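You operate a simulated robot arm through the tools that you are given. There is no shell and no other tool.

You are at the controls of a simulated two-armed robot. One attempt, no reset.

Task
Zero the gauge on the setting disc, gauge the blue tyre pair, and set the feed dial to that size.
Fine: the disc goes back to pocket 4 of the grey rack; the pair stays in the gauge, jaw drawn back; the truer stays off.

Only the result counts: the job must be done as asked and must still hold three seconds after the hand-in. Knocking over, shifting, dropping, spilling or breaking anything else fails it.

Robot
Two 7-joint arms with fingered hands on one trunk that stands fixed in place. Base frame: the origin is at the foot of the trunk, x ahead of it, y to its left, z up. Lengths are in mm, angles in rad, forces in N, time in s.
The left shoulder is at [70, 142, 1214], the right one opposite. With the tool pointing down near the work surface each hand reaches from about 380 to 780 mm from the base axis, measured 20 degrees to its own side. Payload 3.6 kg a hand.
Tool frame (each hand has its own): the origin (TCP) lies between the finger pads and is the grasp point; the fingertips stand 25 mm ahead of it; z points along the fingers, y is the line along which they close. The gripper opens to 88 mm; its body begins 29 mm behind the TCP. The gripper is a hand of 5 fingers: y runs from the thumb to the fingers, the wrist lies at [-13, -97, -162] in the tool frame.
Orientation is that of the tool frame in the base frame, as a unit quaternion [w, x, y, z]. With the fingers straight down and the wrist toward the robot, the tool's x, y and z point along [0, 1, 0], [1, 0, 0] and [0, 0, -1] of the base frame.

Tools
- The arms move only by the tool send_rows. It takes "left_targets", "right_targets" or both (then of equal length, played together; a hand with none holds still); each is a list that holds one entry, the list of rows, each a list of 6 numbers: the shift along the tool's x, y, z in mm, then the turn, a rotation vector about the tool's x, y, z in rad. In form: [[[dx, dy, dz, ax, ay, az], ...]]. A call has 1 to 20 rows; each row is the pose to reach, as a shift and turn from the pose commanded when the call began, along the tool's axes at that moment. Each row takes 0.2 s and may step no farther than 50 mm and 0.15 rad from the row before; otherwise, the whole call is refused. A pose out of reach is approached as far as the arm can. The call stops where the force on the tool passes 40 N (or 10 N more than at its start, if that is more) or the arm is blocked; 0.2 s more then pass. In this call time passes only in rows, and 0.2 s behind the last. It gives the time, the measured TCP pose, the force on the tool (base axes), the opening and the grip force at its end, in the units of the frame above (readings bear some noise), with the torque about the TCP (base axes, N m) and any sound that the robot's microphone picked up, and new pictures: "pictures" is both (left out), scene, wrist or none (wrist: the cameras of the hands that moved).
- Cameras (640 x 400 px; columns grow to the right, rows downward): "scene" is now at [117.7, 56.7, 1439.6]; the picture's right is [0.63, -0.78, 0.00], its down [-0.46, -0.37, -0.81] and it looks along [0.63, 0.51, -0.59] (base axes); focal length 286 px, centre (320, 200). "left" rides on the left gripper at [-59, -79, -105] in its tool frame; the picture's right is [-0.73, -0.32, 0.61], its down [0.62, -0.68, 0.38] and it looks along [0.29, 0.66, 0.70] (tool axes); focal length 234 px, centre (320, 200). "right" rides on the right gripper at [59, -79, -105] in its tool frame; the picture's right is [-0.73, 0.32, -0.61], its down [-0.62, -0.68, 0.38] and it looks along [-0.29, 0.66, 0.70] (tool axes); focal length 234 px, centre (320, 200). There is no depth. A picture from a camera that has moved, and an enlarged one, comes with that camera's place and axes in the base frame and with its lens.
- move_column(by): slides the trunk up (or, below 0, down) by that many mm; the arms and the scene camera ride with it, the base frame stays. It gives what a move gives, with no picture.
- set_fingers(index, middle, ring, little, thumb_bend, thumb_turn, hand): sets how far each is bent, from 0 (flat) to 1 (curled in); at 0.3 the hand is open as for a grip, at 0.7 the pads meet at the TCP. One left out holds its place. A second passes; each finger stops where it meets its share of the squeeze, and holds until it gets a number again. It is the only way to open and close the hand. It gives what a move gives, with no picture; readings hold the bend of each and the force on index, middle, ring, little, thumb and palm. thumb_turn goes from beside the hand (0) to across from the fingers (1), as for a grip.
- pan_tilt(pan, tilt): turns the head with the scene camera to pan (to the left, within 1.501 rad either way) and tilt (down, from -0.506 to 1.204), counted from straight ahead of the robot. It gives what a move gives, and a new picture of the scene camera.
- enlarge(camera, box): a new picture of the part [left, top, right, bottom] of that camera's present view, enlarged. The clock stands still meanwhile.
- hand_in(): hands the job in; it is judged then, once.

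Places have to be worked out from the pictures, the camera data and where the tool is seen. Open the grippers and draw the arms clear of the work before you hand the job in, unless the task says otherwise.

The tools are called after ">>>" as a command line: name --argument value ..., lists and objects as JSON in quotes. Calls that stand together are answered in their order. send_rows: Moves the arms, as the interface text tells. Its arguments: {"type":"object","properties":{"left_targets":{"type":"array","items":{"type":"array","items":{"type":"array","items":{"type":"number"}}}},"right_targets":{"type":"array","items":{"type":"array","items":{"type":"array","items":{"type":"number"}}}},"pictures":{"type":"string","enum":["both","scene","wrist","none"]}},"required":[]} The other tools are called the same way: move_column (by) moves the trunk up or down; set_fingers (index, middle, ring, little, thumb_bend, thumb_turn, hand) moves the fingers one by one; pan_tilt (pan, tilt) turns the head that bears the scene camera; enlarge (camera, box) takes an enlarged picture of a part of a camera's view; hand_in () hands the job in.

At the start:

```text
clock: 0.0
left_eef_pos: [330.2, 461.3, 1238.4]
left_ee_rot: [0.001, 0.707, 0.707, 0.0]
left_force: [0.1, -0.4, -0.7]
left_ft_torque: [0.01, -0.02, 0.01]
left_gripper_width: 87.7
left_gripper_force: 0.0
left_shape: jaw
left_bend: [0.3, 0.3, 0.3, 0.3, 0.3, 0.98]
left_finger forces: [0.1, 0.0, 0.0, 0.1, 0.0, 0.0]
right_eef_pos: [566.5, 41.5, 1249.9]
right_ee_rot: [0.0, 0.707, 0.708, 0.001]
right_force: [0.0, 0.6, -0.1]
right_ft_torque: [0.02, -0.01, -0.02]
right_gripper_width: 87.9
right_gripper_force: 0.0
right_shape: jaw
right_bend: [0.3, 0.3, 0.3, 0.3, 0.3, 0.98]
right_finger forces: [0.0, 0.0, 0.1, 0.0, 0.0, 0.0]
trunk travel left (down, up): [-750.0, 190.0]
head pan, tilt (commanded): [0.677, 0.632]
```

scene: 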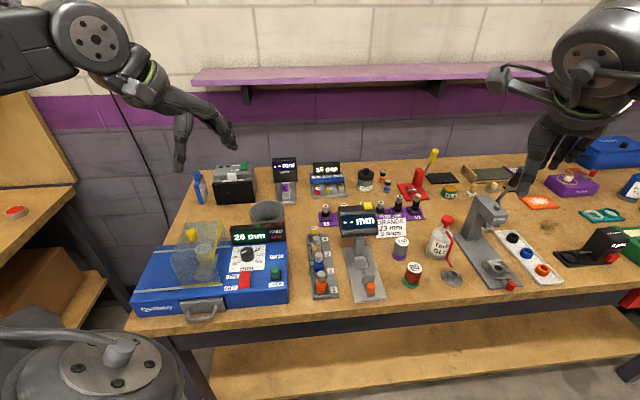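
right: 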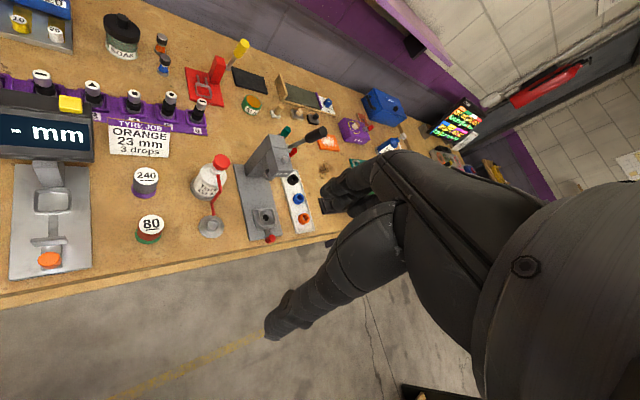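
left: 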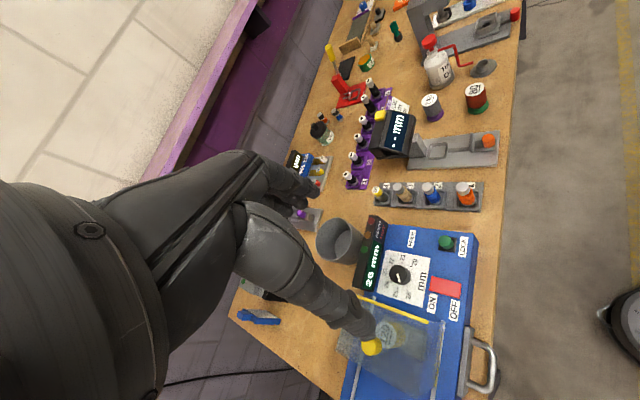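

The scene shows a bench with a blue truer, a gauge in the middle, and a grey rack between them. I'll enlarge the main regions to understand the devices before moving.

>>> enlarge --camera "scene" --box '[290, 180, 450, 310]'

>>> enlarge --camera "scene" --box '[120, 200, 300, 330]'

>>> enlarge --camera "left" --box '[320, 80, 520, 220]'

>>> enlarge --camera "left" --box '[320, 200, 520, 400]'

>>> enlarge --camera "right" --box '[0, 60, 220, 290]'

```text
3.08 times, centred on (370, 245) of scene
camera zoom: at [117.7, 56.7, 1439.6], right [0.63, -0.78, 0.0], down [-0.46, -0.37, -0.81], along [0.63, 0.51, -0.59], focal length 880 px, centre (166, 62)
```

zoom: 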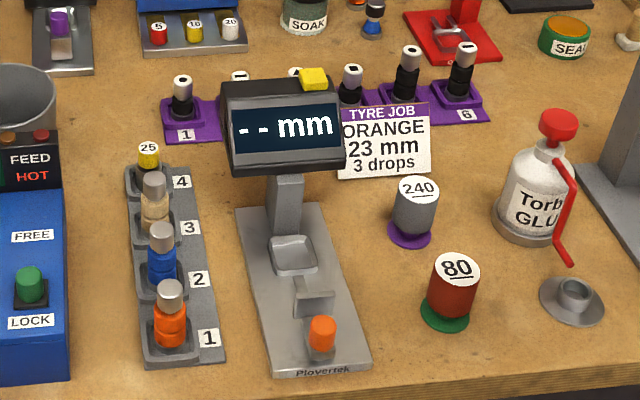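

```text
3.08 times, centred on (210, 265) of scene
camera zoom: at [117.7, 56.7, 1439.6], right [0.63, -0.78, 0.0], down [-0.46, -0.37, -0.81], along [0.63, 0.51, -0.59], focal length 880 px, centre (658, 0)
```

zoom: 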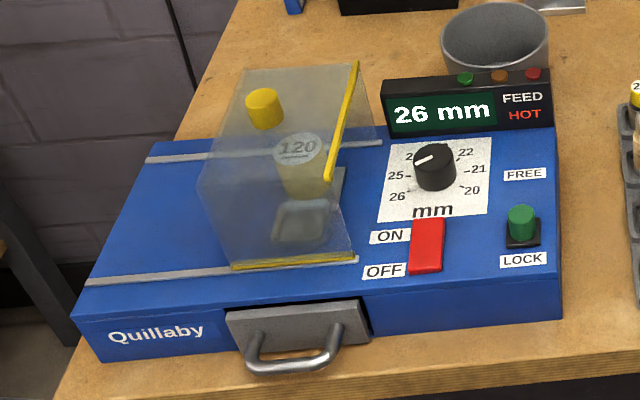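

```text
2.86 times, centred on (420, 150) of left
camera zoom: at [252.5, 402.1, 1344.5], right [-0.32, -0.73, -0.61], down [-0.68, 0.62, -0.38], along [0.66, 0.29, -0.7], focal length 669 px, centre (34, 343)
```

zoom: 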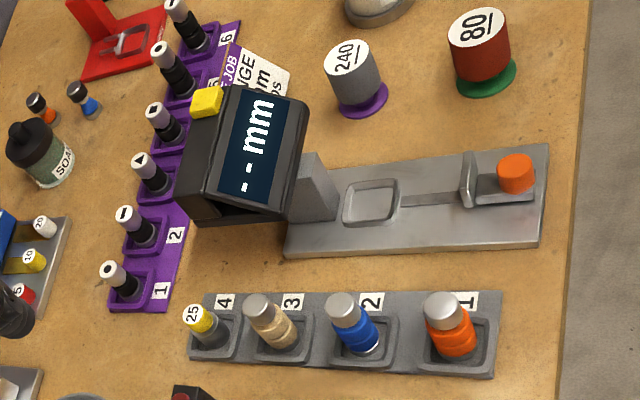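

```text
2.00 times, centred on (420, 300) of left
camera zoom: at [252.5, 402.1, 1344.5], right [-0.32, -0.73, -0.61], down [-0.68, 0.62, -0.38], along [0.66, 0.29, -0.7], focal length 468 px, centre (120, 0)
```

zoom: 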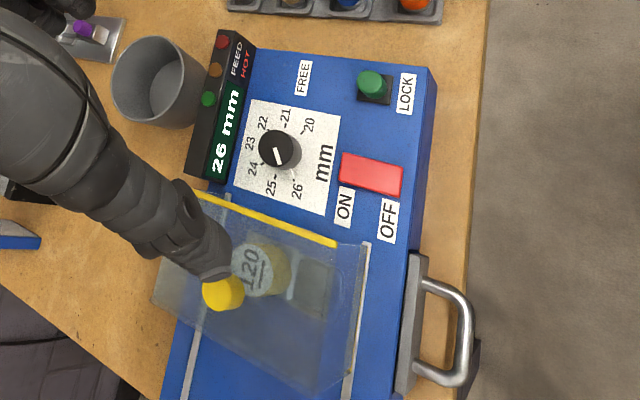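

```text
1.74 times, centred on (110, 175) of right
camera zoom: at [485.3, 99.3, 1354.6], right [0.32, -0.73, 0.61], down [-0.68, -0.62, -0.38], along [0.66, -0.29, -0.7], focal length 407 px, centre (685, 244)
```

zoom: 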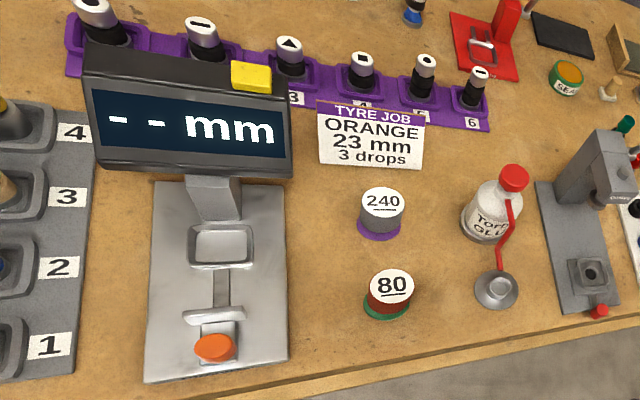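

The two views triangulate: the bench top is near z≈838, the gauge knob near [520,227,875] and the dial near [385,497,925]. I'll zoom in closer on the dial, lock, gauge and rack details.

>>> enlarge --camera "scene" --box '[225, 225, 289, 290]'

>>> enlarge --camera "left" --box '[360, 210, 480, 330]'

>>> enlarge --camera "scene" --box '[330, 200, 394, 305]'

>>> enlarge --camera "scene" --box '[296, 220, 350, 305]'

>>> enlarge --camera "left" --box '[370, 100, 510, 220]'

```text
6.15 times, centred on (257, 258) of scene
camera zoom: at [117.7, 56.7, 1439.6], right [0.63, -0.78, 0.0], down [-0.46, -0.37, -0.81], along [0.63, 0.51, -0.59], focal length 1759 px, centre (708, -154)
```

zoom: 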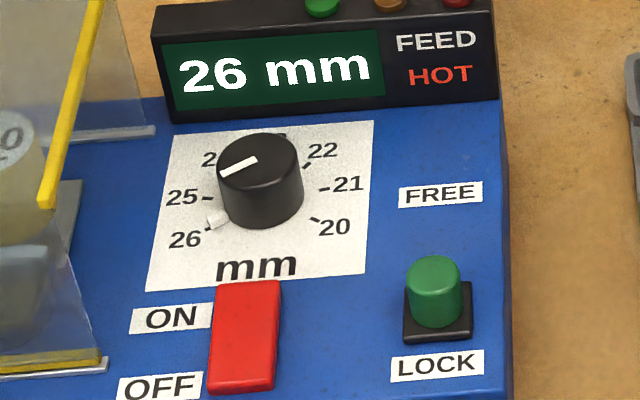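

```text
3.33 times, centred on (420, 270) of left
camera zoom: at [252.5, 402.1, 1344.5], right [-0.32, -0.73, -0.61], down [-0.68, 0.62, -0.38], along [0.66, 0.29, -0.7], focal length 781 px, centre (-13, -33)
```

zoom: 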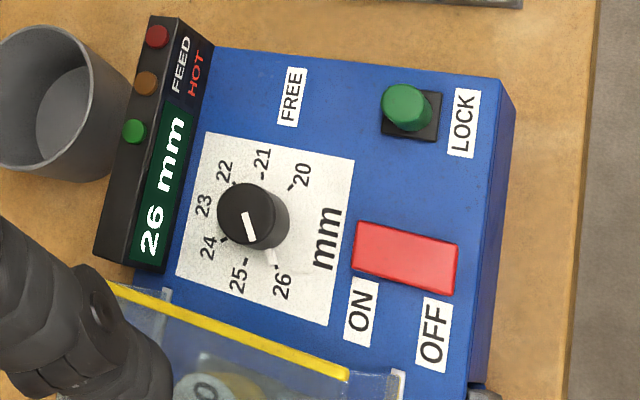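

```text
3.81 times, centred on (362, 252) of scene
camera zoom: at [117.7, 56.7, 1439.6], right [0.63, -0.78, 0.0], down [-0.46, -0.37, -0.81], along [0.63, 0.51, -0.59], focal length 1089 px, centre (160, 0)
```

zoom: 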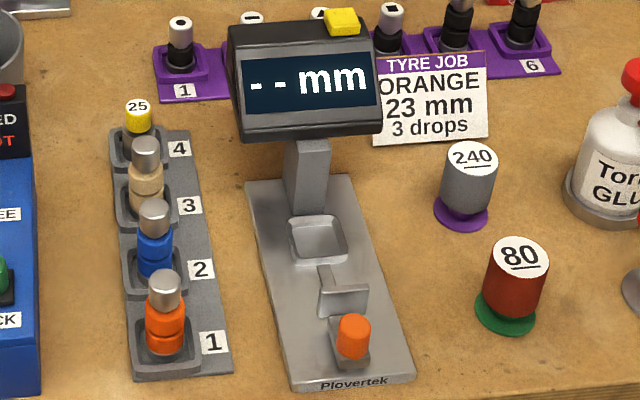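

```text
4.71 times, centred on (323, 262) of scene
camera zoom: at [117.7, 56.7, 1439.6], right [0.63, -0.78, 0.0], down [-0.46, -0.37, -0.81], along [0.63, 0.51, -0.59], focal length 1345 px, centre (306, -94)
```

zoom: 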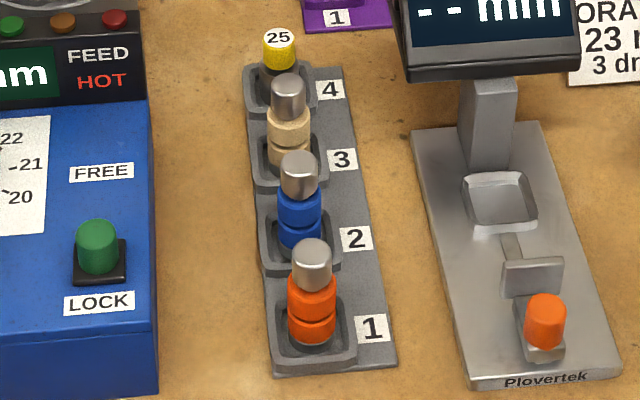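

```text
3.33 times, centred on (440, 160) of left
camera zoom: at [252.5, 402.1, 1344.5], right [-0.32, -0.73, -0.61], down [-0.68, 0.62, -0.38], along [0.66, 0.29, -0.7], focal length 781 px, centre (-80, 333)
```

zoom: 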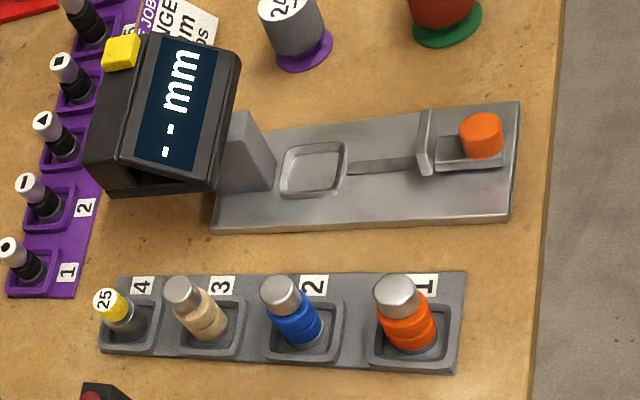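

The dial points at 26, locked (green slider at LOCK), and the bench runs at 45° to the base, with the rack along the depth direction. I'll zoom on both hands to understand the finger geometry.

>>> enlarge --camera "scene" --box '[480, 40, 640, 210]'

>>> enlarge --camera "scene" --box '[80, 40, 260, 190]'

>>> enlarge --camera "right" --box '[230, 80, 520, 360]'

>>> enlarge --camera "left" --box '[80, 120, 440, 380]'

```text
2.35 times, centred on (560, 125) of scene
camera zoom: at [117.7, 56.7, 1439.6], right [0.63, -0.78, 0.0], down [-0.46, -0.37, -0.81], along [0.63, 0.51, -0.59], focal length 673 px, centre (-245, 376)
```

zoom: 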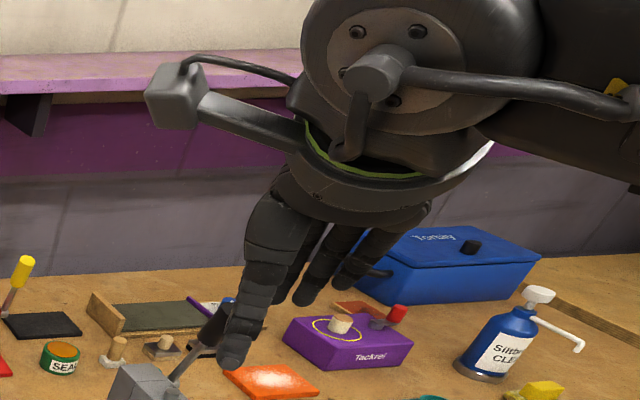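

```text
2.67 times, centred on (170, 115) of scene
camera zoom: at [117.7, 56.7, 1439.6], right [0.63, -0.78, 0.0], down [-0.46, -0.37, -0.81], along [0.63, 0.51, -0.59], focal length 762 px, centre (720, 427)
```

zoom: 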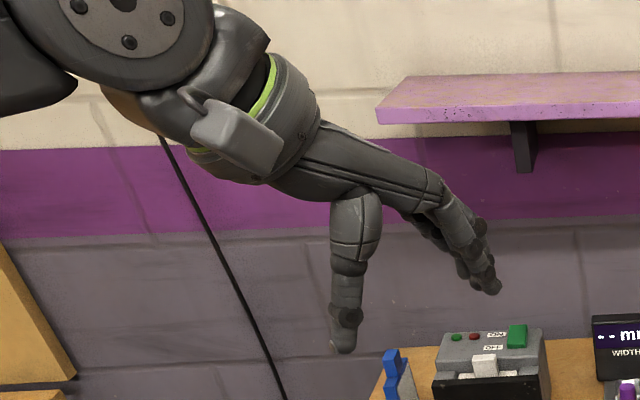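

```text
1.43 times, centred on (375, 220) of right
camera zoom: at [485.3, 99.3, 1354.6], right [0.32, -0.73, 0.61], down [-0.68, -0.62, -0.38], along [0.66, -0.29, -0.7], focal length 334 px, centre (241, 171)
```

zoom: 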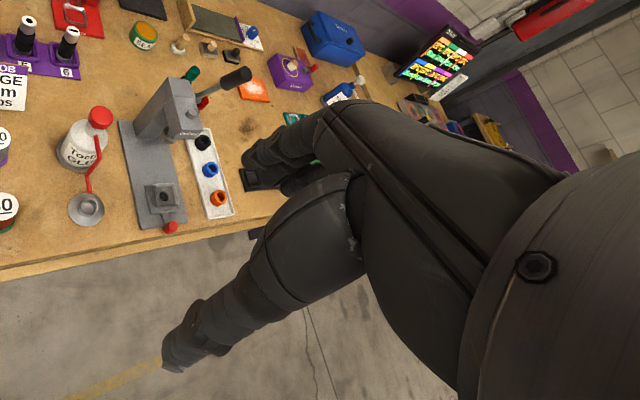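

```text
1.54 times, centred on (260, 250) of left
camera zoom: at [252.5, 402.1, 1344.5], right [-0.32, -0.73, -0.61], down [-0.68, 0.62, -0.38], along [0.66, 0.29, -0.7], focal length 360 px, centre (412, 123)
```

zoom: 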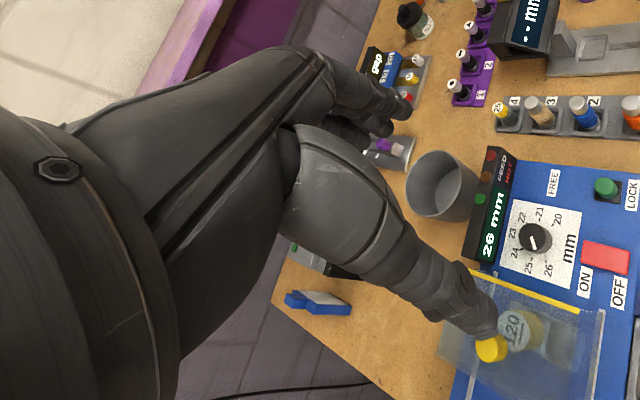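

The hand is palm-inclined with the thumb hanging on the wrist side. I'll bring the left hand over the rack area at a safe height, yawed 45° so that it closes along the bench's left-right line, to study its geometry.

>>> send_rows --left_targets '[[[-10.1, 27.1, 25.4, 0, 0, 0.112], [-20.2, 54.2, 50.8, 0, 0, 0.224], [-30.3, 81.3, 76.2, 0, 0, 0.336], [-40.4, 108.4, 101.6, 0, 0, 0.448], [-50.5, 135.5, 127, 0, 0, 0.56], [-60.6, 162.6, 152.4, 0, 0, 0.672], [-71, 190, 178, 0, 0, 0.785]]]'

```text
clock: 1.6
left_eef_pos: [522.2, 389.2, 1062.0]
left_ee_rot: [-0.001, 0.924, 0.382, -0.001]
left_force: [-0.4, -0.8, -0.5]
left_ft_torque: [-0.02, 0.01, 0.01]
left_gripper_width: 87.8
left_gripper_force: 0.0
left_shape: jaw
left_bend: [0.3, 0.3, 0.3, 0.3, 0.3, 0.98]
left_finger forces: [0.1, 0.2, 0.0, 0.1, 0.0, 0.0]
right_eef_pos: [568.6, 41.2, 1249.2]
right_ee_rot: [-0.001, 0.708, 0.707, 0.0]
right_force: [0.4, -0.1, -0.8]
right_ft_torque: [0.02, 0.01, 0.01]
right_gripper_width: 87.4
right_gripper_force: 0.1
right_shape: jaw
right_bend: [0.3, 0.3, 0.3, 0.3, 0.3, 0.98]
right_finger forces: [0.0, 0.1, 0.1, 0.0, 0.1, 0.0]
trunk travel left (down, up): [-750.0, 190.0]
head pan, tilt (commanded): [0.677, 0.632]
camera scene: at [120.1, 56.4, 1439.5], right [0.63, -0.78, 0.0], down [-0.46, -0.37, -0.81], along [0.63, 0.51, -0.59], focal length 286 px, centre (320, 200)
camera left: at [426.9, 403.0, 1167.1], right [-0.74, -0.28, -0.61], down [-0.04, 0.92, -0.38], along [0.67, -0.26, -0.7], focal length 234 px, centre (320, 200)
```

scene: 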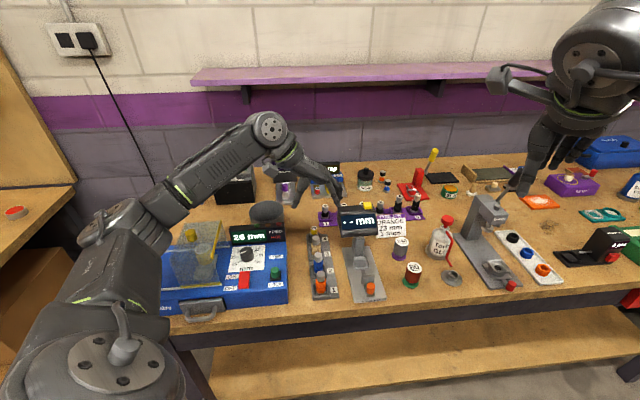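
left: 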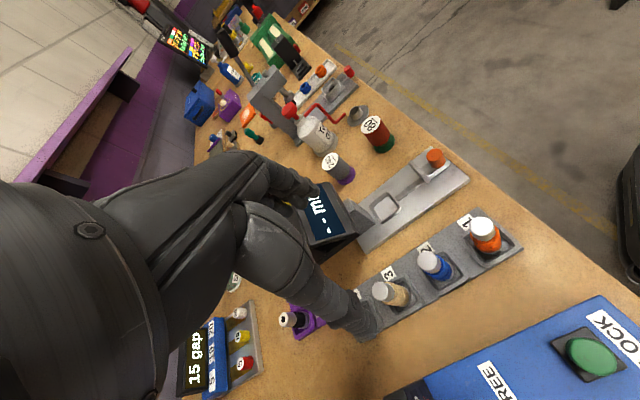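

The pose arrived as expected. I'll zoom on the hand from the head camera to measure the finger layout.

>>> enlarge --camera "scene" --box '[240, 100, 360, 220]'

>>> enlarge --camera "left" --box '[200, 120, 420, 350]'

```text
3.33 times, centred on (300, 160) of scene
camera zoom: at [120.1, 56.4, 1439.5], right [0.63, -0.78, 0.0], down [-0.46, -0.37, -0.81], along [0.63, 0.51, -0.59], focal length 953 px, centre (387, 333)
```

zoom: 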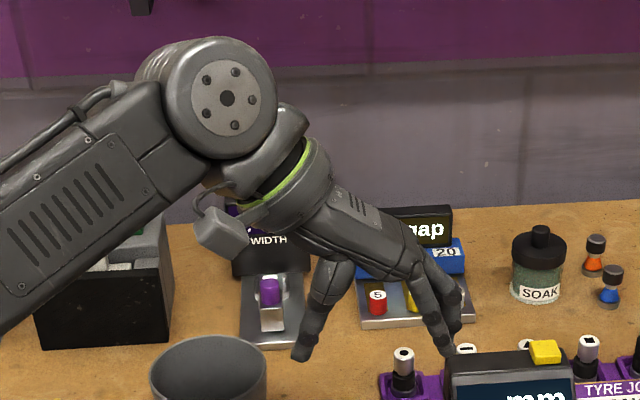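

```text
1.74 times, centred on (310, 235) of left
camera zoom: at [426.9, 403.0, 1167.1], right [-0.74, -0.28, -0.61], down [-0.04, 0.92, -0.38], along [0.67, -0.26, -0.7], focal length 407 px, centre (337, 139)
```

zoom: 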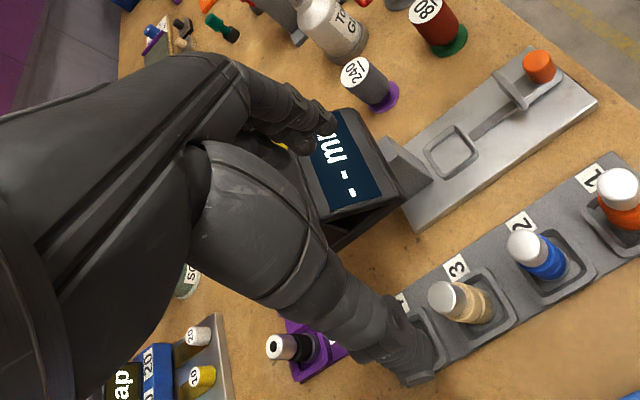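

I'll zoom further in on the fingers for the finger-row layout.

>>> enlarge --camera "scene" --box '[290, 165, 340, 215]'

>>> enlarge --camera "left" --box '[270, 150, 350, 230]'

```text
8.00 times, centred on (315, 190) of scene
camera zoom: at [120.1, 56.4, 1439.5], right [0.63, -0.78, 0.0], down [-0.46, -0.37, -0.81], along [0.63, 0.51, -0.59], focal length 2287 px, centre (360, 280)
```

zoom: 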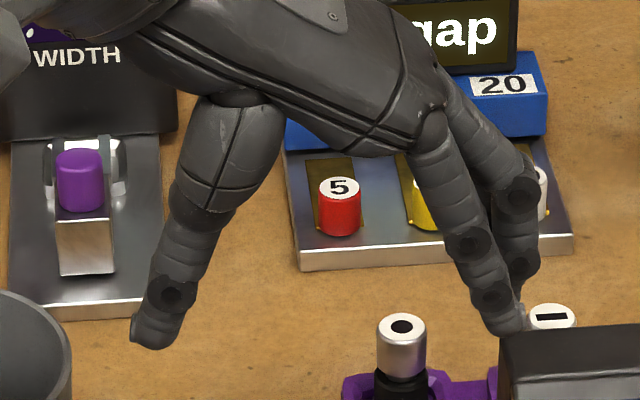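

```text
5.00 times, centred on (310, 190) of left
camera zoom: at [426.9, 403.0, 1167.1], right [-0.74, -0.28, -0.61], down [-0.04, 0.92, -0.38], along [0.67, -0.26, -0.7], focal length 1171 px, centre (370, 250)
```

zoom: 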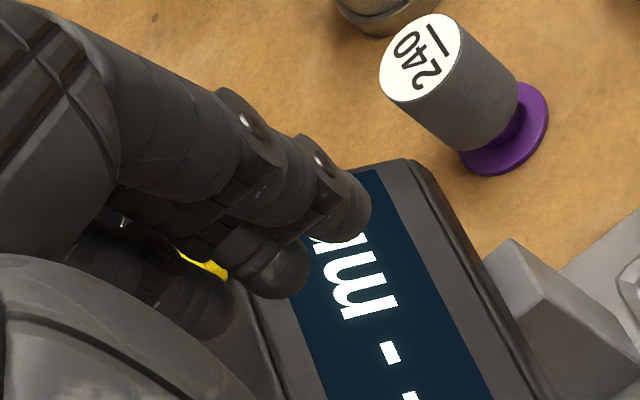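

Fingertips: index about x=-8 and middle about x=+8 in the tool, with ring and little extending to the +x side, so the hand overhangs toward +x. I'll pre-shape the hand narrower before going near the rack and check the opening.

>>> set_fingers --hand "left" --index 0.45 --middle 0.45 --ring 0.45 --little 0.45 --thumb_bend 0.45

>>> send_rows --left_targets '[[[28, -1, 20, 0, 0, 0], [56, -1, 41, 0, 0, 0], [84, -1, 62, 0, 0, 0]]]'

```text
clock: 2.6
left_eef_pos: [520.0, 390.5, 1062.5]
left_ee_rot: [0.0, 0.924, 0.383, 0.0]
left_force: [0.3, -0.3, 0.1]
left_ft_torque: [-0.02, 0.01, 0.0]
left_gripper_width: 53.1
left_gripper_force: 0.2
left_shape: fingers
left_bend: [0.45, 0.45, 0.45, 0.45, 0.45, 0.98]
left_finger forces: [0.1, 0.1, 0.0, 0.0, 0.1, 0.0]
right_eef_pos: [565.9, 42.9, 1250.2]
right_ee_rot: [0.0, 0.708, 0.706, 0.0]
right_force: [0.3, -0.1, 0.8]
right_ft_torque: [0.0, -0.01, 0.01]
right_gripper_width: 87.8
right_gripper_force: 0.1
right_shape: jaw
right_bend: [0.3, 0.3, 0.3, 0.3, 0.3, 0.98]
right_finger forces: [0.0, 0.1, 0.0, 0.0, 0.1, 0.0]
trunk travel left (down, up): [-750.0, 190.0]
head pan, tilt (commanded): [0.677, 0.632]
```

```text
clock: 3.4
left_eef_pos: [581.0, 450.2, 1000.1]
left_ee_rot: [0.0, 0.924, 0.383, -0.001]
left_force: [-0.3, 0.5, -0.4]
left_ft_torque: [-0.03, 0.01, 0.02]
left_gripper_width: 52.7
left_gripper_force: 0.0
left_shape: fingers
left_bend: [0.45, 0.45, 0.45, 0.45, 0.45, 0.98]
left_finger forces: [0.0, 0.1, 0.0, 0.0, 0.0, 0.0]
right_eef_pos: [566.4, 42.0, 1248.8]
right_ee_rot: [-0.001, 0.707, 0.707, 0.0]
right_force: [0.1, -0.2, 0.0]
right_ft_torque: [0.02, 0.01, 0.0]
right_gripper_width: 87.5
right_gripper_force: 0.1
right_shape: jaw
right_bend: [0.3, 0.3, 0.3, 0.3, 0.3, 0.98]
right_finger forces: [0.0, 0.1, 0.1, 0.0, 0.1, 0.0]
trunk travel left (down, up): [-750.0, 190.0]
head pan, tilt (commanded): [0.677, 0.632]
camera scene: at [118.9, 56.6, 1439.6], right [0.63, -0.78, 0.0], down [-0.46, -0.37, -0.81], along [0.63, 0.51, -0.59], focal length 286 px, centre (320, 200)
camera left: at [484.9, 464.4, 1104.9], right [-0.74, -0.28, -0.61], down [-0.04, 0.92, -0.38], along [0.67, -0.26, -0.7], focal length 234 px, centre (320, 200)
```

scene: 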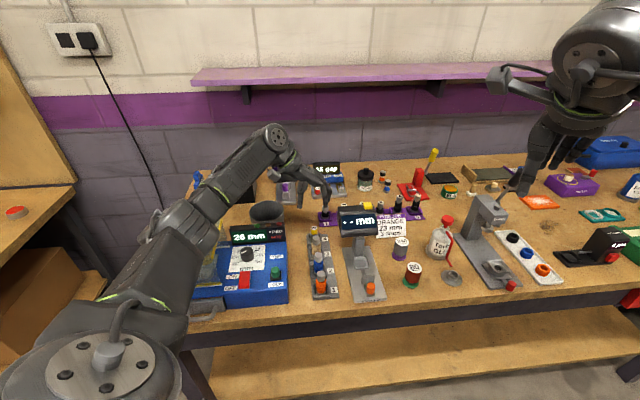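
left: 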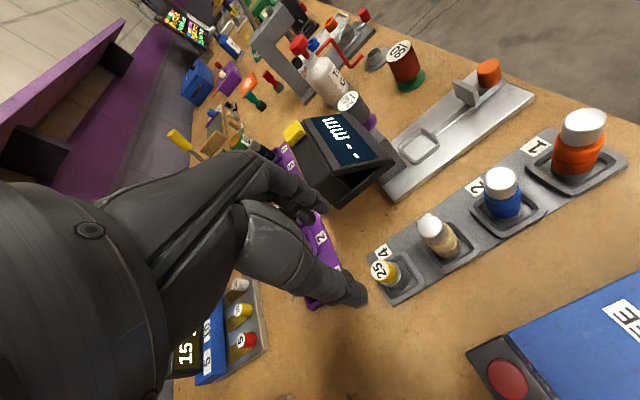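

The disc appears nearly straight below the TCP. I'll zoom in on both views for an accurate alignment measurement.

>>> enlarge --camera "left" --box '[340, 230, 440, 310]'

>>> enlarge --camera "scene" --box '[260, 150, 360, 270]'

```text
5.00 times, centred on (390, 270) of left
camera zoom: at [484.9, 464.4, 1104.9], right [-0.74, -0.28, -0.61], down [-0.04, 0.92, -0.38], along [0.67, -0.26, -0.7], focal length 1171 px, centre (-30, -150)
```

zoom: 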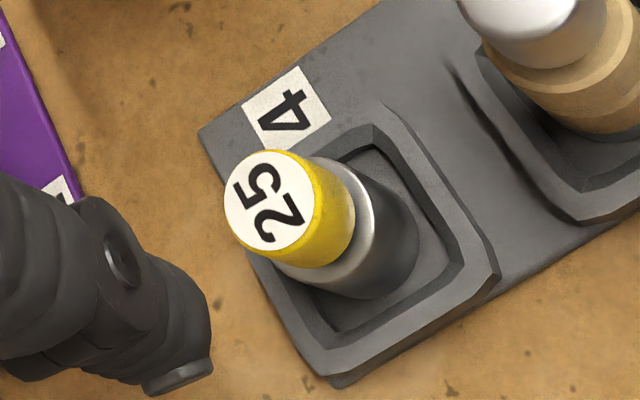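

```text
3.33 times, centred on (310, 210) of scene
camera zoom: at [118.9, 56.6, 1439.6], right [0.63, -0.78, 0.0], down [-0.46, -0.37, -0.81], along [0.63, 0.51, -0.59], focal length 953 px, centre (353, 167)
```

zoom: 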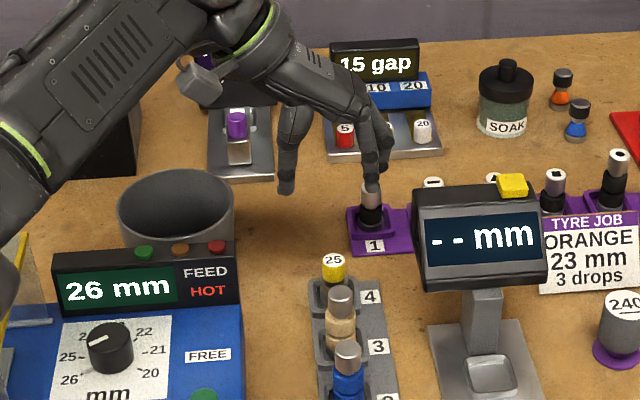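

The disc (yellow cap, dark body) sits about 3–4 mm farther out and 2 mm right of the TCP. I'll shift and come down to about 45 mm above the cap, then re-measure.

>>> send_rows --left_targets '[[[3.5, 2.3, 30, 0, 0, 0], [3.5, 2.3, 60, 0, 0, 0]]]' --pictures "wrist"

>>> enlarge --camera "left" --box '[290, 200, 410, 300]'

>>> enlarge --camera "scene" --box '[280, 180, 350, 260]'

```text
clock: 4.0
left_eef_pos: [583.6, 452.2, 940.3]
left_ee_rot: [0.0, 0.924, 0.383, 0.0]
left_force: [-0.2, -0.2, -0.3]
left_ft_torque: [0.02, 0.01, -0.02]
left_gripper_width: 53.4
left_gripper_force: 0.0
left_shape: fingers
left_bend: [0.45, 0.45, 0.45, 0.45, 0.45, 0.98]
left_finger forces: [0.1, 0.1, 0.0, 0.0, 0.0, 0.0]
right_eef_pos: [566.5, 42.3, 1249.3]
right_ee_rot: [0.0, 0.707, 0.708, 0.001]
right_force: [0.5, 0.0, 0.5]
right_ft_torque: [-0.03, 0.02, 0.0]
right_gripper_width: 87.6
right_gripper_force: 0.1
right_shape: jaw
right_bend: [0.3, 0.3, 0.3, 0.3, 0.3, 0.98]
right_finger forces: [0.0, 0.0, 0.1, 0.1, 0.1, 0.0]
trunk travel left (down, up): [-750.0, 190.0]
head pan, tilt (commanded): [0.677, 0.632]
camera left: at [487.1, 465.4, 1045.1], right [-0.74, -0.29, -0.61], down [-0.04, 0.92, -0.38], along [0.67, -0.26, -0.7], focal length 234 px, centre (320, 200)
```

left: 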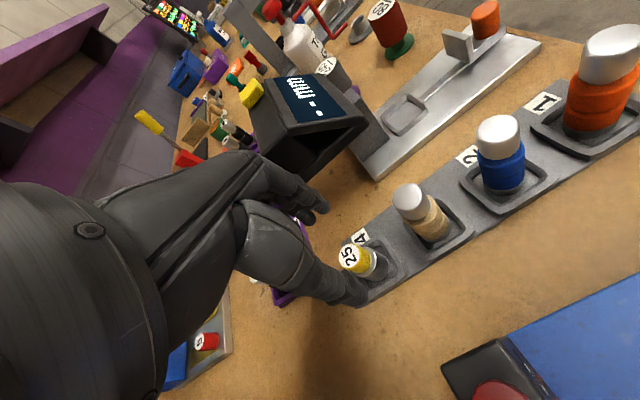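

```text
4.00 times, centred on (350, 250) of left
camera zoom: at [487.1, 465.4, 1045.1], right [-0.74, -0.29, -0.61], down [-0.04, 0.92, -0.38], along [0.67, -0.26, -0.7], focal length 937 px, centre (200, 0)
```

zoom: 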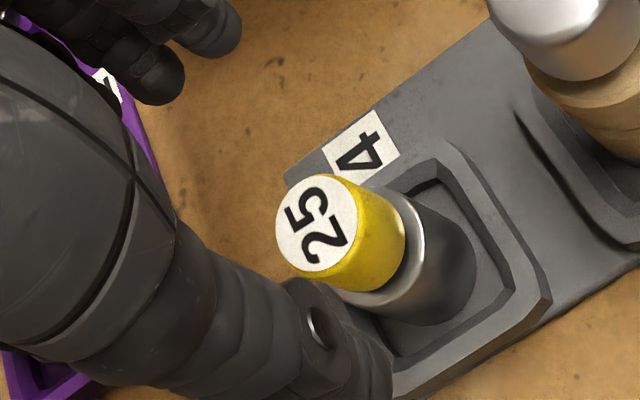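

```text
5.00 times, centred on (315, 220) of scene
camera zoom: at [118.4, 57.0, 1439.6], right [0.63, -0.78, 0.0], down [-0.46, -0.37, -0.81], along [0.63, 0.51, -0.59], focal length 1429 px, centre (345, 100)
```

zoom: 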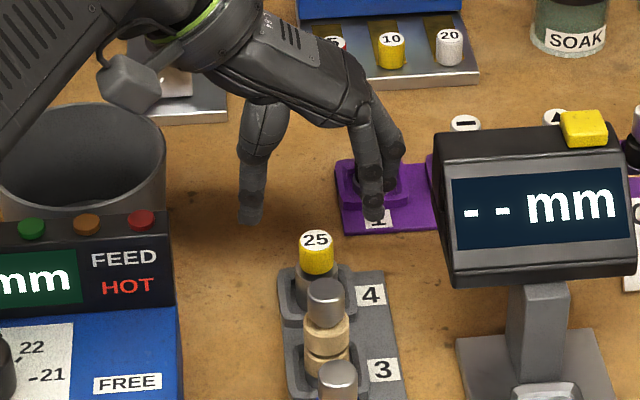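

Disc cap is within ~2 mm of the TCP axis. I'll nudge +2 along tool x and descend to z≈887 so the pads span the yellow cap.

>>> send_rows --left_targets '[[[2, 0.5, 18, 0, 0, 0], [2, 0.5, 36, 0, 0, 0], [2, 0.5, 53, 0, 0, 0]]]' --pictures "both"

>>> enlarge --camera "left" --box '[270, 190, 390, 290]'

>>> enlarge --camera "scene" --box '[285, 195, 345, 265]'

```text
clock: 4.8
left_eef_pos: [584.7, 452.6, 884.6]
left_ee_rot: [0.0, 0.924, 0.383, 0.0]
left_force: [0.1, -0.6, -0.1]
left_ft_torque: [0.02, 0.0, 0.01]
left_gripper_width: 53.1
left_gripper_force: 0.0
left_shape: fingers
left_bend: [0.45, 0.45, 0.45, 0.45, 0.45, 0.98]
left_finger forces: [0.0, 0.0, 0.1, 0.0, 0.0, 0.1]
right_eef_pos: [565.5, 41.4, 1250.3]
right_ee_rot: [0.0, 0.706, 0.708, -0.001]
right_force: [-0.1, -0.1, -0.3]
right_ft_torque: [-0.01, -0.03, -0.01]
right_gripper_width: 88.0
right_gripper_force: 0.0
right_shape: jaw
right_bend: [0.3, 0.3, 0.3, 0.3, 0.3, 0.98]
right_finger forces: [0.1, 0.0, 0.0, 0.0, 0.1, 0.0]
trunk travel left (down, up): [-750.0, 190.0]
head pan, tilt (commanded): [0.677, 0.632]
camera scene: at [117.8, 56.6, 1439.7], right [0.63, -0.78, 0.0], down [-0.46, -0.37, -0.81], along [0.63, 0.51, -0.59], focal length 286 px, centre (320, 200)
camera left: at [488.2, 466.7, 991.3], right [-0.74, -0.29, -0.61], down [-0.04, 0.92, -0.38], along [0.67, -0.26, -0.7], focal length 234 px, centre (320, 200)
```

scene: 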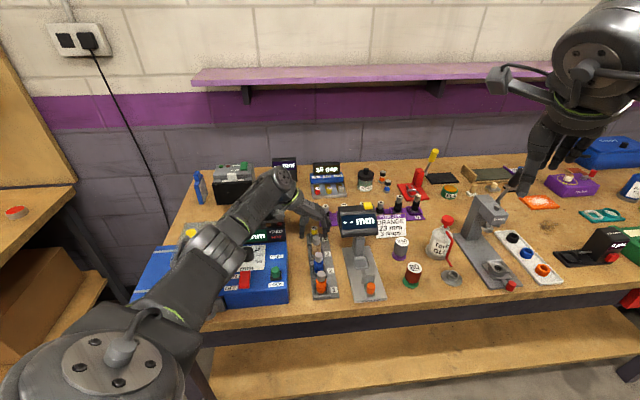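
left: 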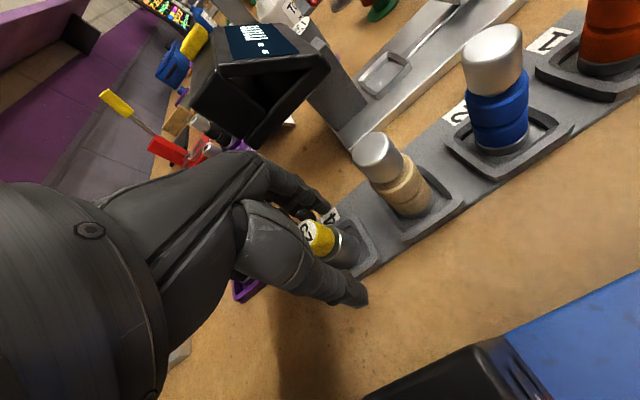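

```text
4.00 times, centred on (330, 240) of left
camera zoom: at [488.2, 466.7, 991.3], right [-0.74, -0.29, -0.61], down [-0.04, 0.92, -0.38], along [0.67, -0.26, -0.7], focal length 937 px, centre (280, 40)
```

zoom: 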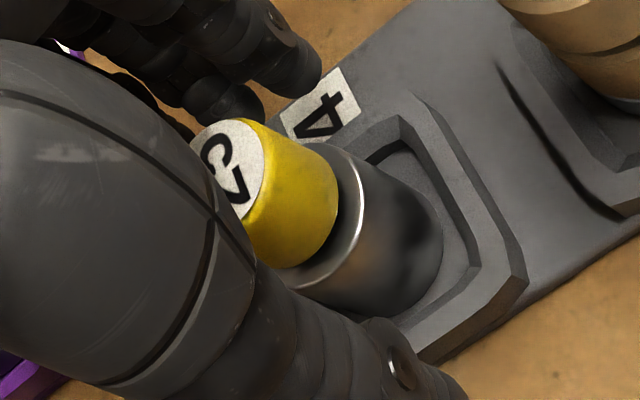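

```text
5.71 times, centred on (315, 230) of scene
camera zoom: at [117.8, 56.6, 1439.7], right [0.63, -0.78, 0.0], down [-0.46, -0.37, -0.81], along [0.63, 0.51, -0.59], focal length 1634 px, centre (349, 29)
```

zoom: 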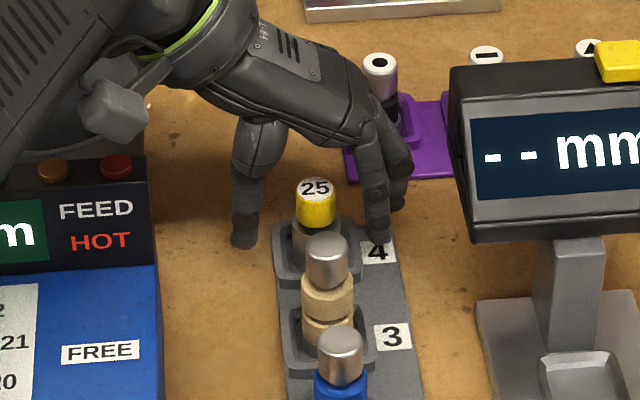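

Thumb and index straddle the disc cap, with the TCP within 1 mm of its axis. I'll close thumb, index and middle on it.

>>> set_fingers --hand "left" --index 0.7 --middle 0.7 --thumb_bend 0.7

>>> enlarge --camera "left" --box '[250, 180, 390, 300]'

>>> enlarge --camera "scene" --box '[285, 195, 345, 265]'

```text
clock: 5.8
left_eef_pos: [584.1, 452.0, 885.7]
left_ee_rot: [0.0, 0.924, 0.383, 0.0]
left_force: [1.1, -0.4, 0.4]
left_ft_torque: [0.02, -0.04, -0.03]
left_gripper_width: 15.5
left_gripper_force: 6.8
left_shape: fingers
left_bend: [0.63, 0.65, 0.45, 0.45, 0.62, 0.97]
left_finger forces: [3.6, 4.0, 0.0, 0.0, 5.9, 0.0]
right_eef_pos: [566.5, 42.7, 1249.0]
right_ee_rot: [0.0, 0.708, 0.706, 0.002]
right_force: [-0.2, 0.1, -0.6]
right_ft_torque: [0.01, 0.03, -0.01]
right_gripper_width: 87.5
right_gripper_force: 0.1
right_shape: jaw
right_bend: [0.3, 0.3, 0.3, 0.3, 0.3, 0.98]
right_finger forces: [0.1, 0.0, 0.1, 0.0, 0.0, 0.1]
trunk travel left (down, up): [-750.0, 190.0]
head pan, tilt (commanded): [0.677, 0.632]
```

```text
3.33 times, centred on (320, 240) of left
camera zoom: at [488.6, 466.5, 991.4], right [-0.74, -0.29, -0.61], down [-0.04, 0.92, -0.38], along [0.67, -0.26, -0.7], focal length 781 px, centre (320, 67)
```

zoom: 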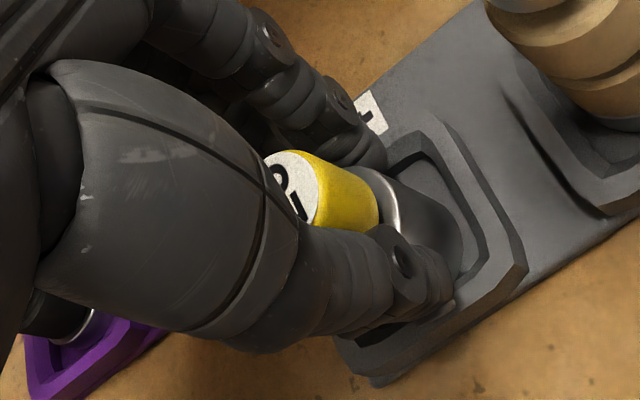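

```text
5.71 times, centred on (315, 230) of scene
camera zoom: at [118.2, 56.5, 1439.6], right [0.63, -0.78, 0.0], down [-0.46, -0.37, -0.81], along [0.63, 0.51, -0.59], focal length 1634 px, centre (349, 29)
```

zoom: 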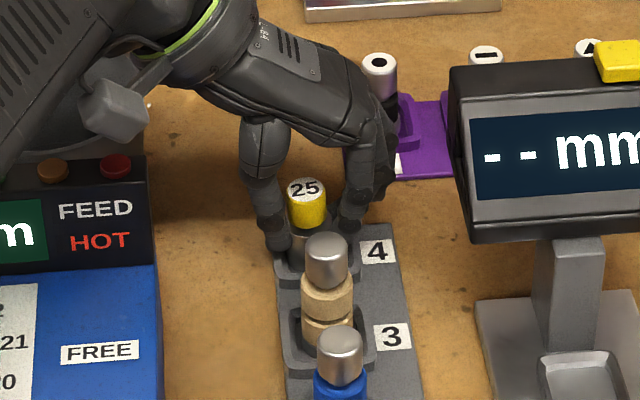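

The grip pulled the disc ~5 mm toward the thumb and tilted it slightly, so the real pinch centre is ~4 mm on the thumb side of the TCP. I'll release, shift +4.5 mm along tool y, and check it stands upright before re-gripping.

>>> set_fingers --hand "left" --index 0.5 --middle 0.5 --thumb_bend 0.5

>>> send_rows --left_targets '[[[0, 2.2, 0, 0, 0, 0], [0, 4.5, 0, 0, 0, 0]]]' --pictures "none"

>>> enlarge --camera "scene" --box '[285, 195, 345, 265]'

>>> enlarge --camera "left" --box '[250, 180, 390, 300]'

```text
clock: 6.8
left_eef_pos: [584.9, 453.3, 886.3]
left_ee_rot: [0.0, 0.924, 0.383, 0.001]
left_force: [0.0, 0.2, 0.0]
left_ft_torque: [0.01, -0.01, 0.02]
left_gripper_width: 41.2
left_gripper_force: 0.0
left_shape: fingers
left_bend: [0.5, 0.5, 0.45, 0.45, 0.5, 0.97]
left_finger forces: [0.0, 0.0, 0.1, 0.1, 0.0, 0.0]
right_eef_pos: [564.9, 41.8, 1248.9]
right_ee_rot: [-0.001, 0.706, 0.708, 0.001]
right_force: [0.5, -0.1, -0.2]
right_ft_torque: [0.04, 0.01, -0.04]
right_gripper_width: 87.8
right_gripper_force: 0.1
right_shape: jaw
right_bend: [0.3, 0.3, 0.3, 0.3, 0.3, 0.98]
right_finger forces: [0.1, 0.1, 0.0, 0.1, 0.0, 0.1]
trunk travel left (down, up): [-750.0, 190.0]
head pan, tilt (commanded): [0.677, 0.632]
```

```text
clock: 7.4
left_eef_pos: [588.6, 448.6, 884.9]
left_ee_rot: [0.0, 0.924, 0.383, 0.001]
left_force: [0.3, 0.3, 0.6]
left_ft_torque: [0.02, 0.01, 0.05]
left_gripper_width: 41.3
left_gripper_force: 0.1
left_shape: fingers
left_bend: [0.5, 0.5, 0.45, 0.45, 0.5, 0.97]
left_finger forces: [0.0, 0.0, 0.0, 0.1, 0.1, 0.0]
right_eef_pos: [565.7, 42.5, 1250.5]
right_ee_rot: [-0.001, 0.707, 0.707, 0.001]
right_force: [-0.4, -0.7, 0.2]
right_ft_torque: [0.04, 0.03, 0.0]
right_gripper_width: 87.8
right_gripper_force: 0.0
right_shape: jaw
right_bend: [0.3, 0.3, 0.3, 0.3, 0.3, 0.98]
right_finger forces: [0.0, 0.0, 0.0, 0.0, 0.1, 0.0]
trunk travel left (down, up): [-750.0, 190.0]
head pan, tilt (commanded): [0.677, 0.632]
```

```text
5.71 times, centred on (315, 230) of scene
camera zoom: at [117.9, 56.6, 1439.6], right [0.63, -0.78, 0.0], down [-0.46, -0.37, -0.81], along [0.63, 0.51, -0.59], focal length 1634 px, centre (349, 29)
```

zoom: 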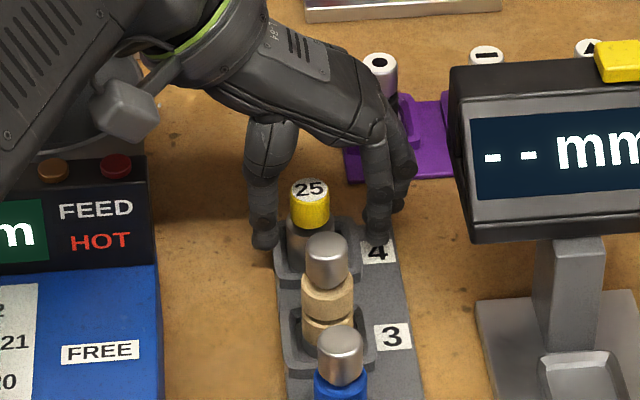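

```text
3.33 times, centred on (320, 240) of left
camera zoom: at [491.4, 463.2, 991.3], right [-0.74, -0.29, -0.61], down [-0.04, 0.92, -0.38], along [0.67, -0.26, -0.7], focal length 781 px, centre (320, 67)
```

zoom: 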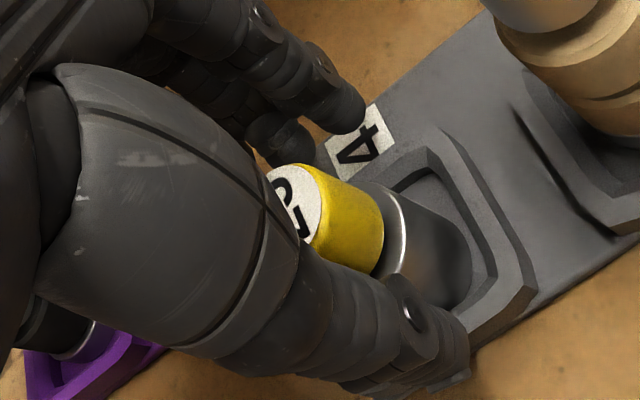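

The disc stands upright again, having slid ~3 mm left within its pocket. I'll back off 2 mm along tool y so the pinch centre coincides with it, then close.

>>> send_rows --left_targets '[[[0, -2, 0, 0, 0, 0]]]' --pictures "none"

>>> set_fingers --hand "left" --index 0.72 --middle 0.72 --thumb_bend 0.72

>>> enlarge --camera "scene" --box '[285, 195, 345, 265]'

>>> enlarge --camera "left" --box '[250, 180, 390, 300]'

```text
clock: 7.8
left_eef_pos: [586.7, 450.5, 885.9]
left_ee_rot: [0.0, 0.924, 0.382, 0.001]
left_force: [-0.5, 0.8, 0.0]
left_ft_torque: [-0.01, 0.03, -0.02]
left_gripper_width: 41.3
left_gripper_force: 0.1
left_shape: fingers
left_bend: [0.5, 0.5, 0.45, 0.45, 0.5, 0.97]
left_finger forces: [0.1, 0.0, 0.0, 0.0, 0.1, 0.1]
right_eef_pos: [565.5, 41.6, 1250.1]
right_ee_rot: [0.0, 0.707, 0.708, 0.0]
right_force: [1.0, 0.7, -0.2]
right_ft_torque: [0.04, 0.0, -0.01]
right_gripper_width: 87.6
right_gripper_force: 0.1
right_shape: jaw
right_bend: [0.3, 0.3, 0.3, 0.3, 0.3, 0.98]
right_finger forces: [0.0, 0.1, 0.0, 0.0, 0.0, 0.0]
trunk travel left (down, up): [-750.0, 190.0]
head pan, tilt (commanded): [0.677, 0.632]
```

```text
clock: 8.8
left_eef_pos: [587.2, 450.1, 886.0]
left_ee_rot: [0.0, 0.924, 0.383, -0.001]
left_force: [-0.3, 0.0, 0.0]
left_ft_torque: [0.02, -0.02, 0.01]
left_gripper_width: 13.3
left_gripper_force: 8.5
left_shape: fingers
left_bend: [0.71, 0.66, 0.45, 0.45, 0.62, 0.95]
left_finger forces: [4.6, 4.7, 0.1, 0.0, 8.7, 0.0]
right_eef_pos: [564.7, 41.4, 1250.8]
right_ee_rot: [-0.001, 0.707, 0.707, 0.001]
right_force: [0.1, 0.2, 0.0]
right_ft_torque: [0.0, 0.0, 0.03]
right_gripper_width: 87.5
right_gripper_force: 0.1
right_shape: jaw
right_bend: [0.3, 0.3, 0.3, 0.3, 0.3, 0.98]
right_finger forces: [0.0, 0.1, 0.0, 0.0, 0.0, 0.0]
trunk travel left (down, up): [-750.0, 190.0]
head pan, tilt (commanded): [0.677, 0.632]
```

```text
5.71 times, centred on (315, 230) of scene
camera zoom: at [118.0, 56.8, 1439.6], right [0.63, -0.78, 0.0], down [-0.46, -0.37, -0.81], along [0.63, 0.51, -0.59], focal length 1634 px, centre (349, 29)
```

zoom: 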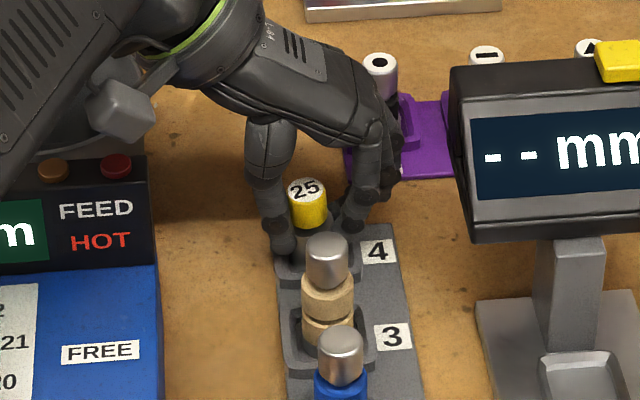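

```text
3.33 times, centred on (320, 240) of left
camera zoom: at [490.0, 464.3, 991.4], right [-0.74, -0.29, -0.61], down [-0.04, 0.92, -0.38], along [0.67, -0.26, -0.7], focal length 781 px, centre (320, 67)
```

zoom: 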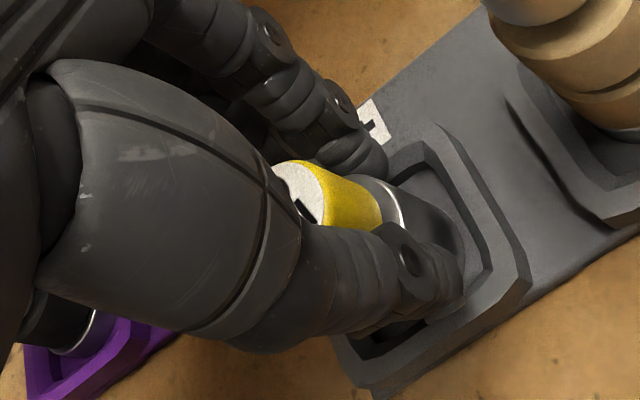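

Grip holds with 8.5 N. I'll lift 15 mm and look whether the disc comes up cleanly and how upright it hangs.

>>> send_rows --left_targets '[[[0, 0, -5, 0, 0, 0], [0, 0, -12, 0, 0, 0], [0, 0, -20, 0, 0, 0]]]' --pictures "none"

>>> enlarge --camera "scene" --box '[285, 185, 345, 255]'

>>> enlarge --camera "left" --box '[250, 180, 390, 300]'

```text
clock: 9.6
left_eef_pos: [586.6, 451.5, 906.7]
left_ee_rot: [-0.001, 0.924, 0.383, 0.0]
left_force: [-0.1, 0.0, -1.1]
left_ft_torque: [-0.01, -0.01, 0.01]
left_gripper_width: 13.3
left_gripper_force: 8.6
left_shape: fingers
left_bend: [0.71, 0.66, 0.45, 0.45, 0.62, 0.95]
left_finger forces: [4.7, 4.5, 0.0, 0.1, 8.7, 0.1]
right_eef_pos: [565.7, 41.8, 1249.3]
right_ee_rot: [-0.001, 0.707, 0.707, 0.0]
right_force: [0.0, -0.1, -0.1]
right_ft_torque: [0.02, 0.01, 0.02]
right_gripper_width: 87.9
right_gripper_force: 0.0
right_shape: jaw
right_bend: [0.3, 0.3, 0.3, 0.3, 0.3, 0.98]
right_finger forces: [0.1, 0.1, 0.1, 0.0, 0.1, 0.0]
trunk travel left (down, up): [-750.0, 190.0]
head pan, tilt (commanded): [0.677, 0.632]
```

```text
5.71 times, centred on (315, 220) of scene
camera zoom: at [117.9, 56.7, 1439.6], right [0.63, -0.78, 0.0], down [-0.46, -0.37, -0.81], along [0.63, 0.51, -0.59], focal length 1634 px, centre (349, 86)
```

zoom: 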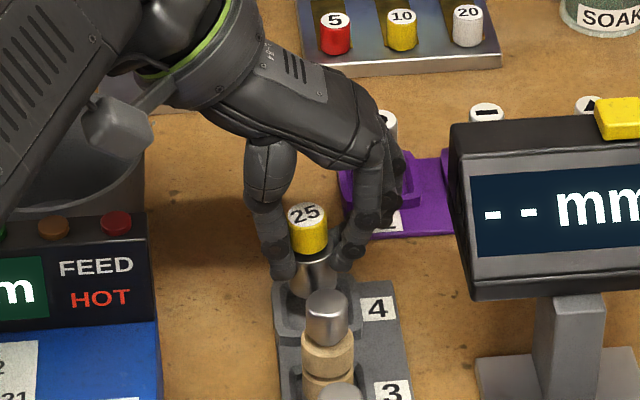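

```text
3.33 times, centred on (320, 240) of left
camera zoom: at [490.8, 464.3, 1012.2], right [-0.74, -0.28, -0.61], down [-0.04, 0.92, -0.38], along [0.67, -0.26, -0.7], focal length 781 px, centre (320, 67)
```

zoom: 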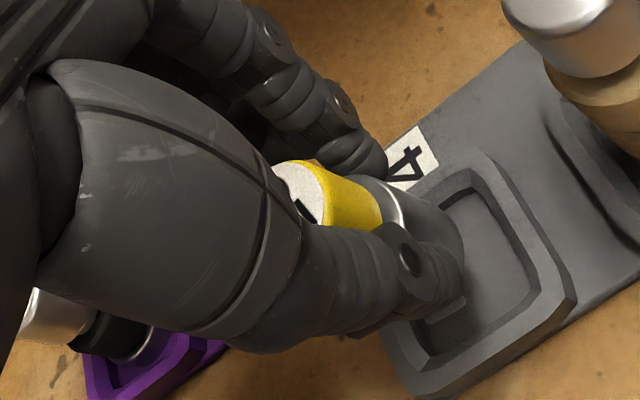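

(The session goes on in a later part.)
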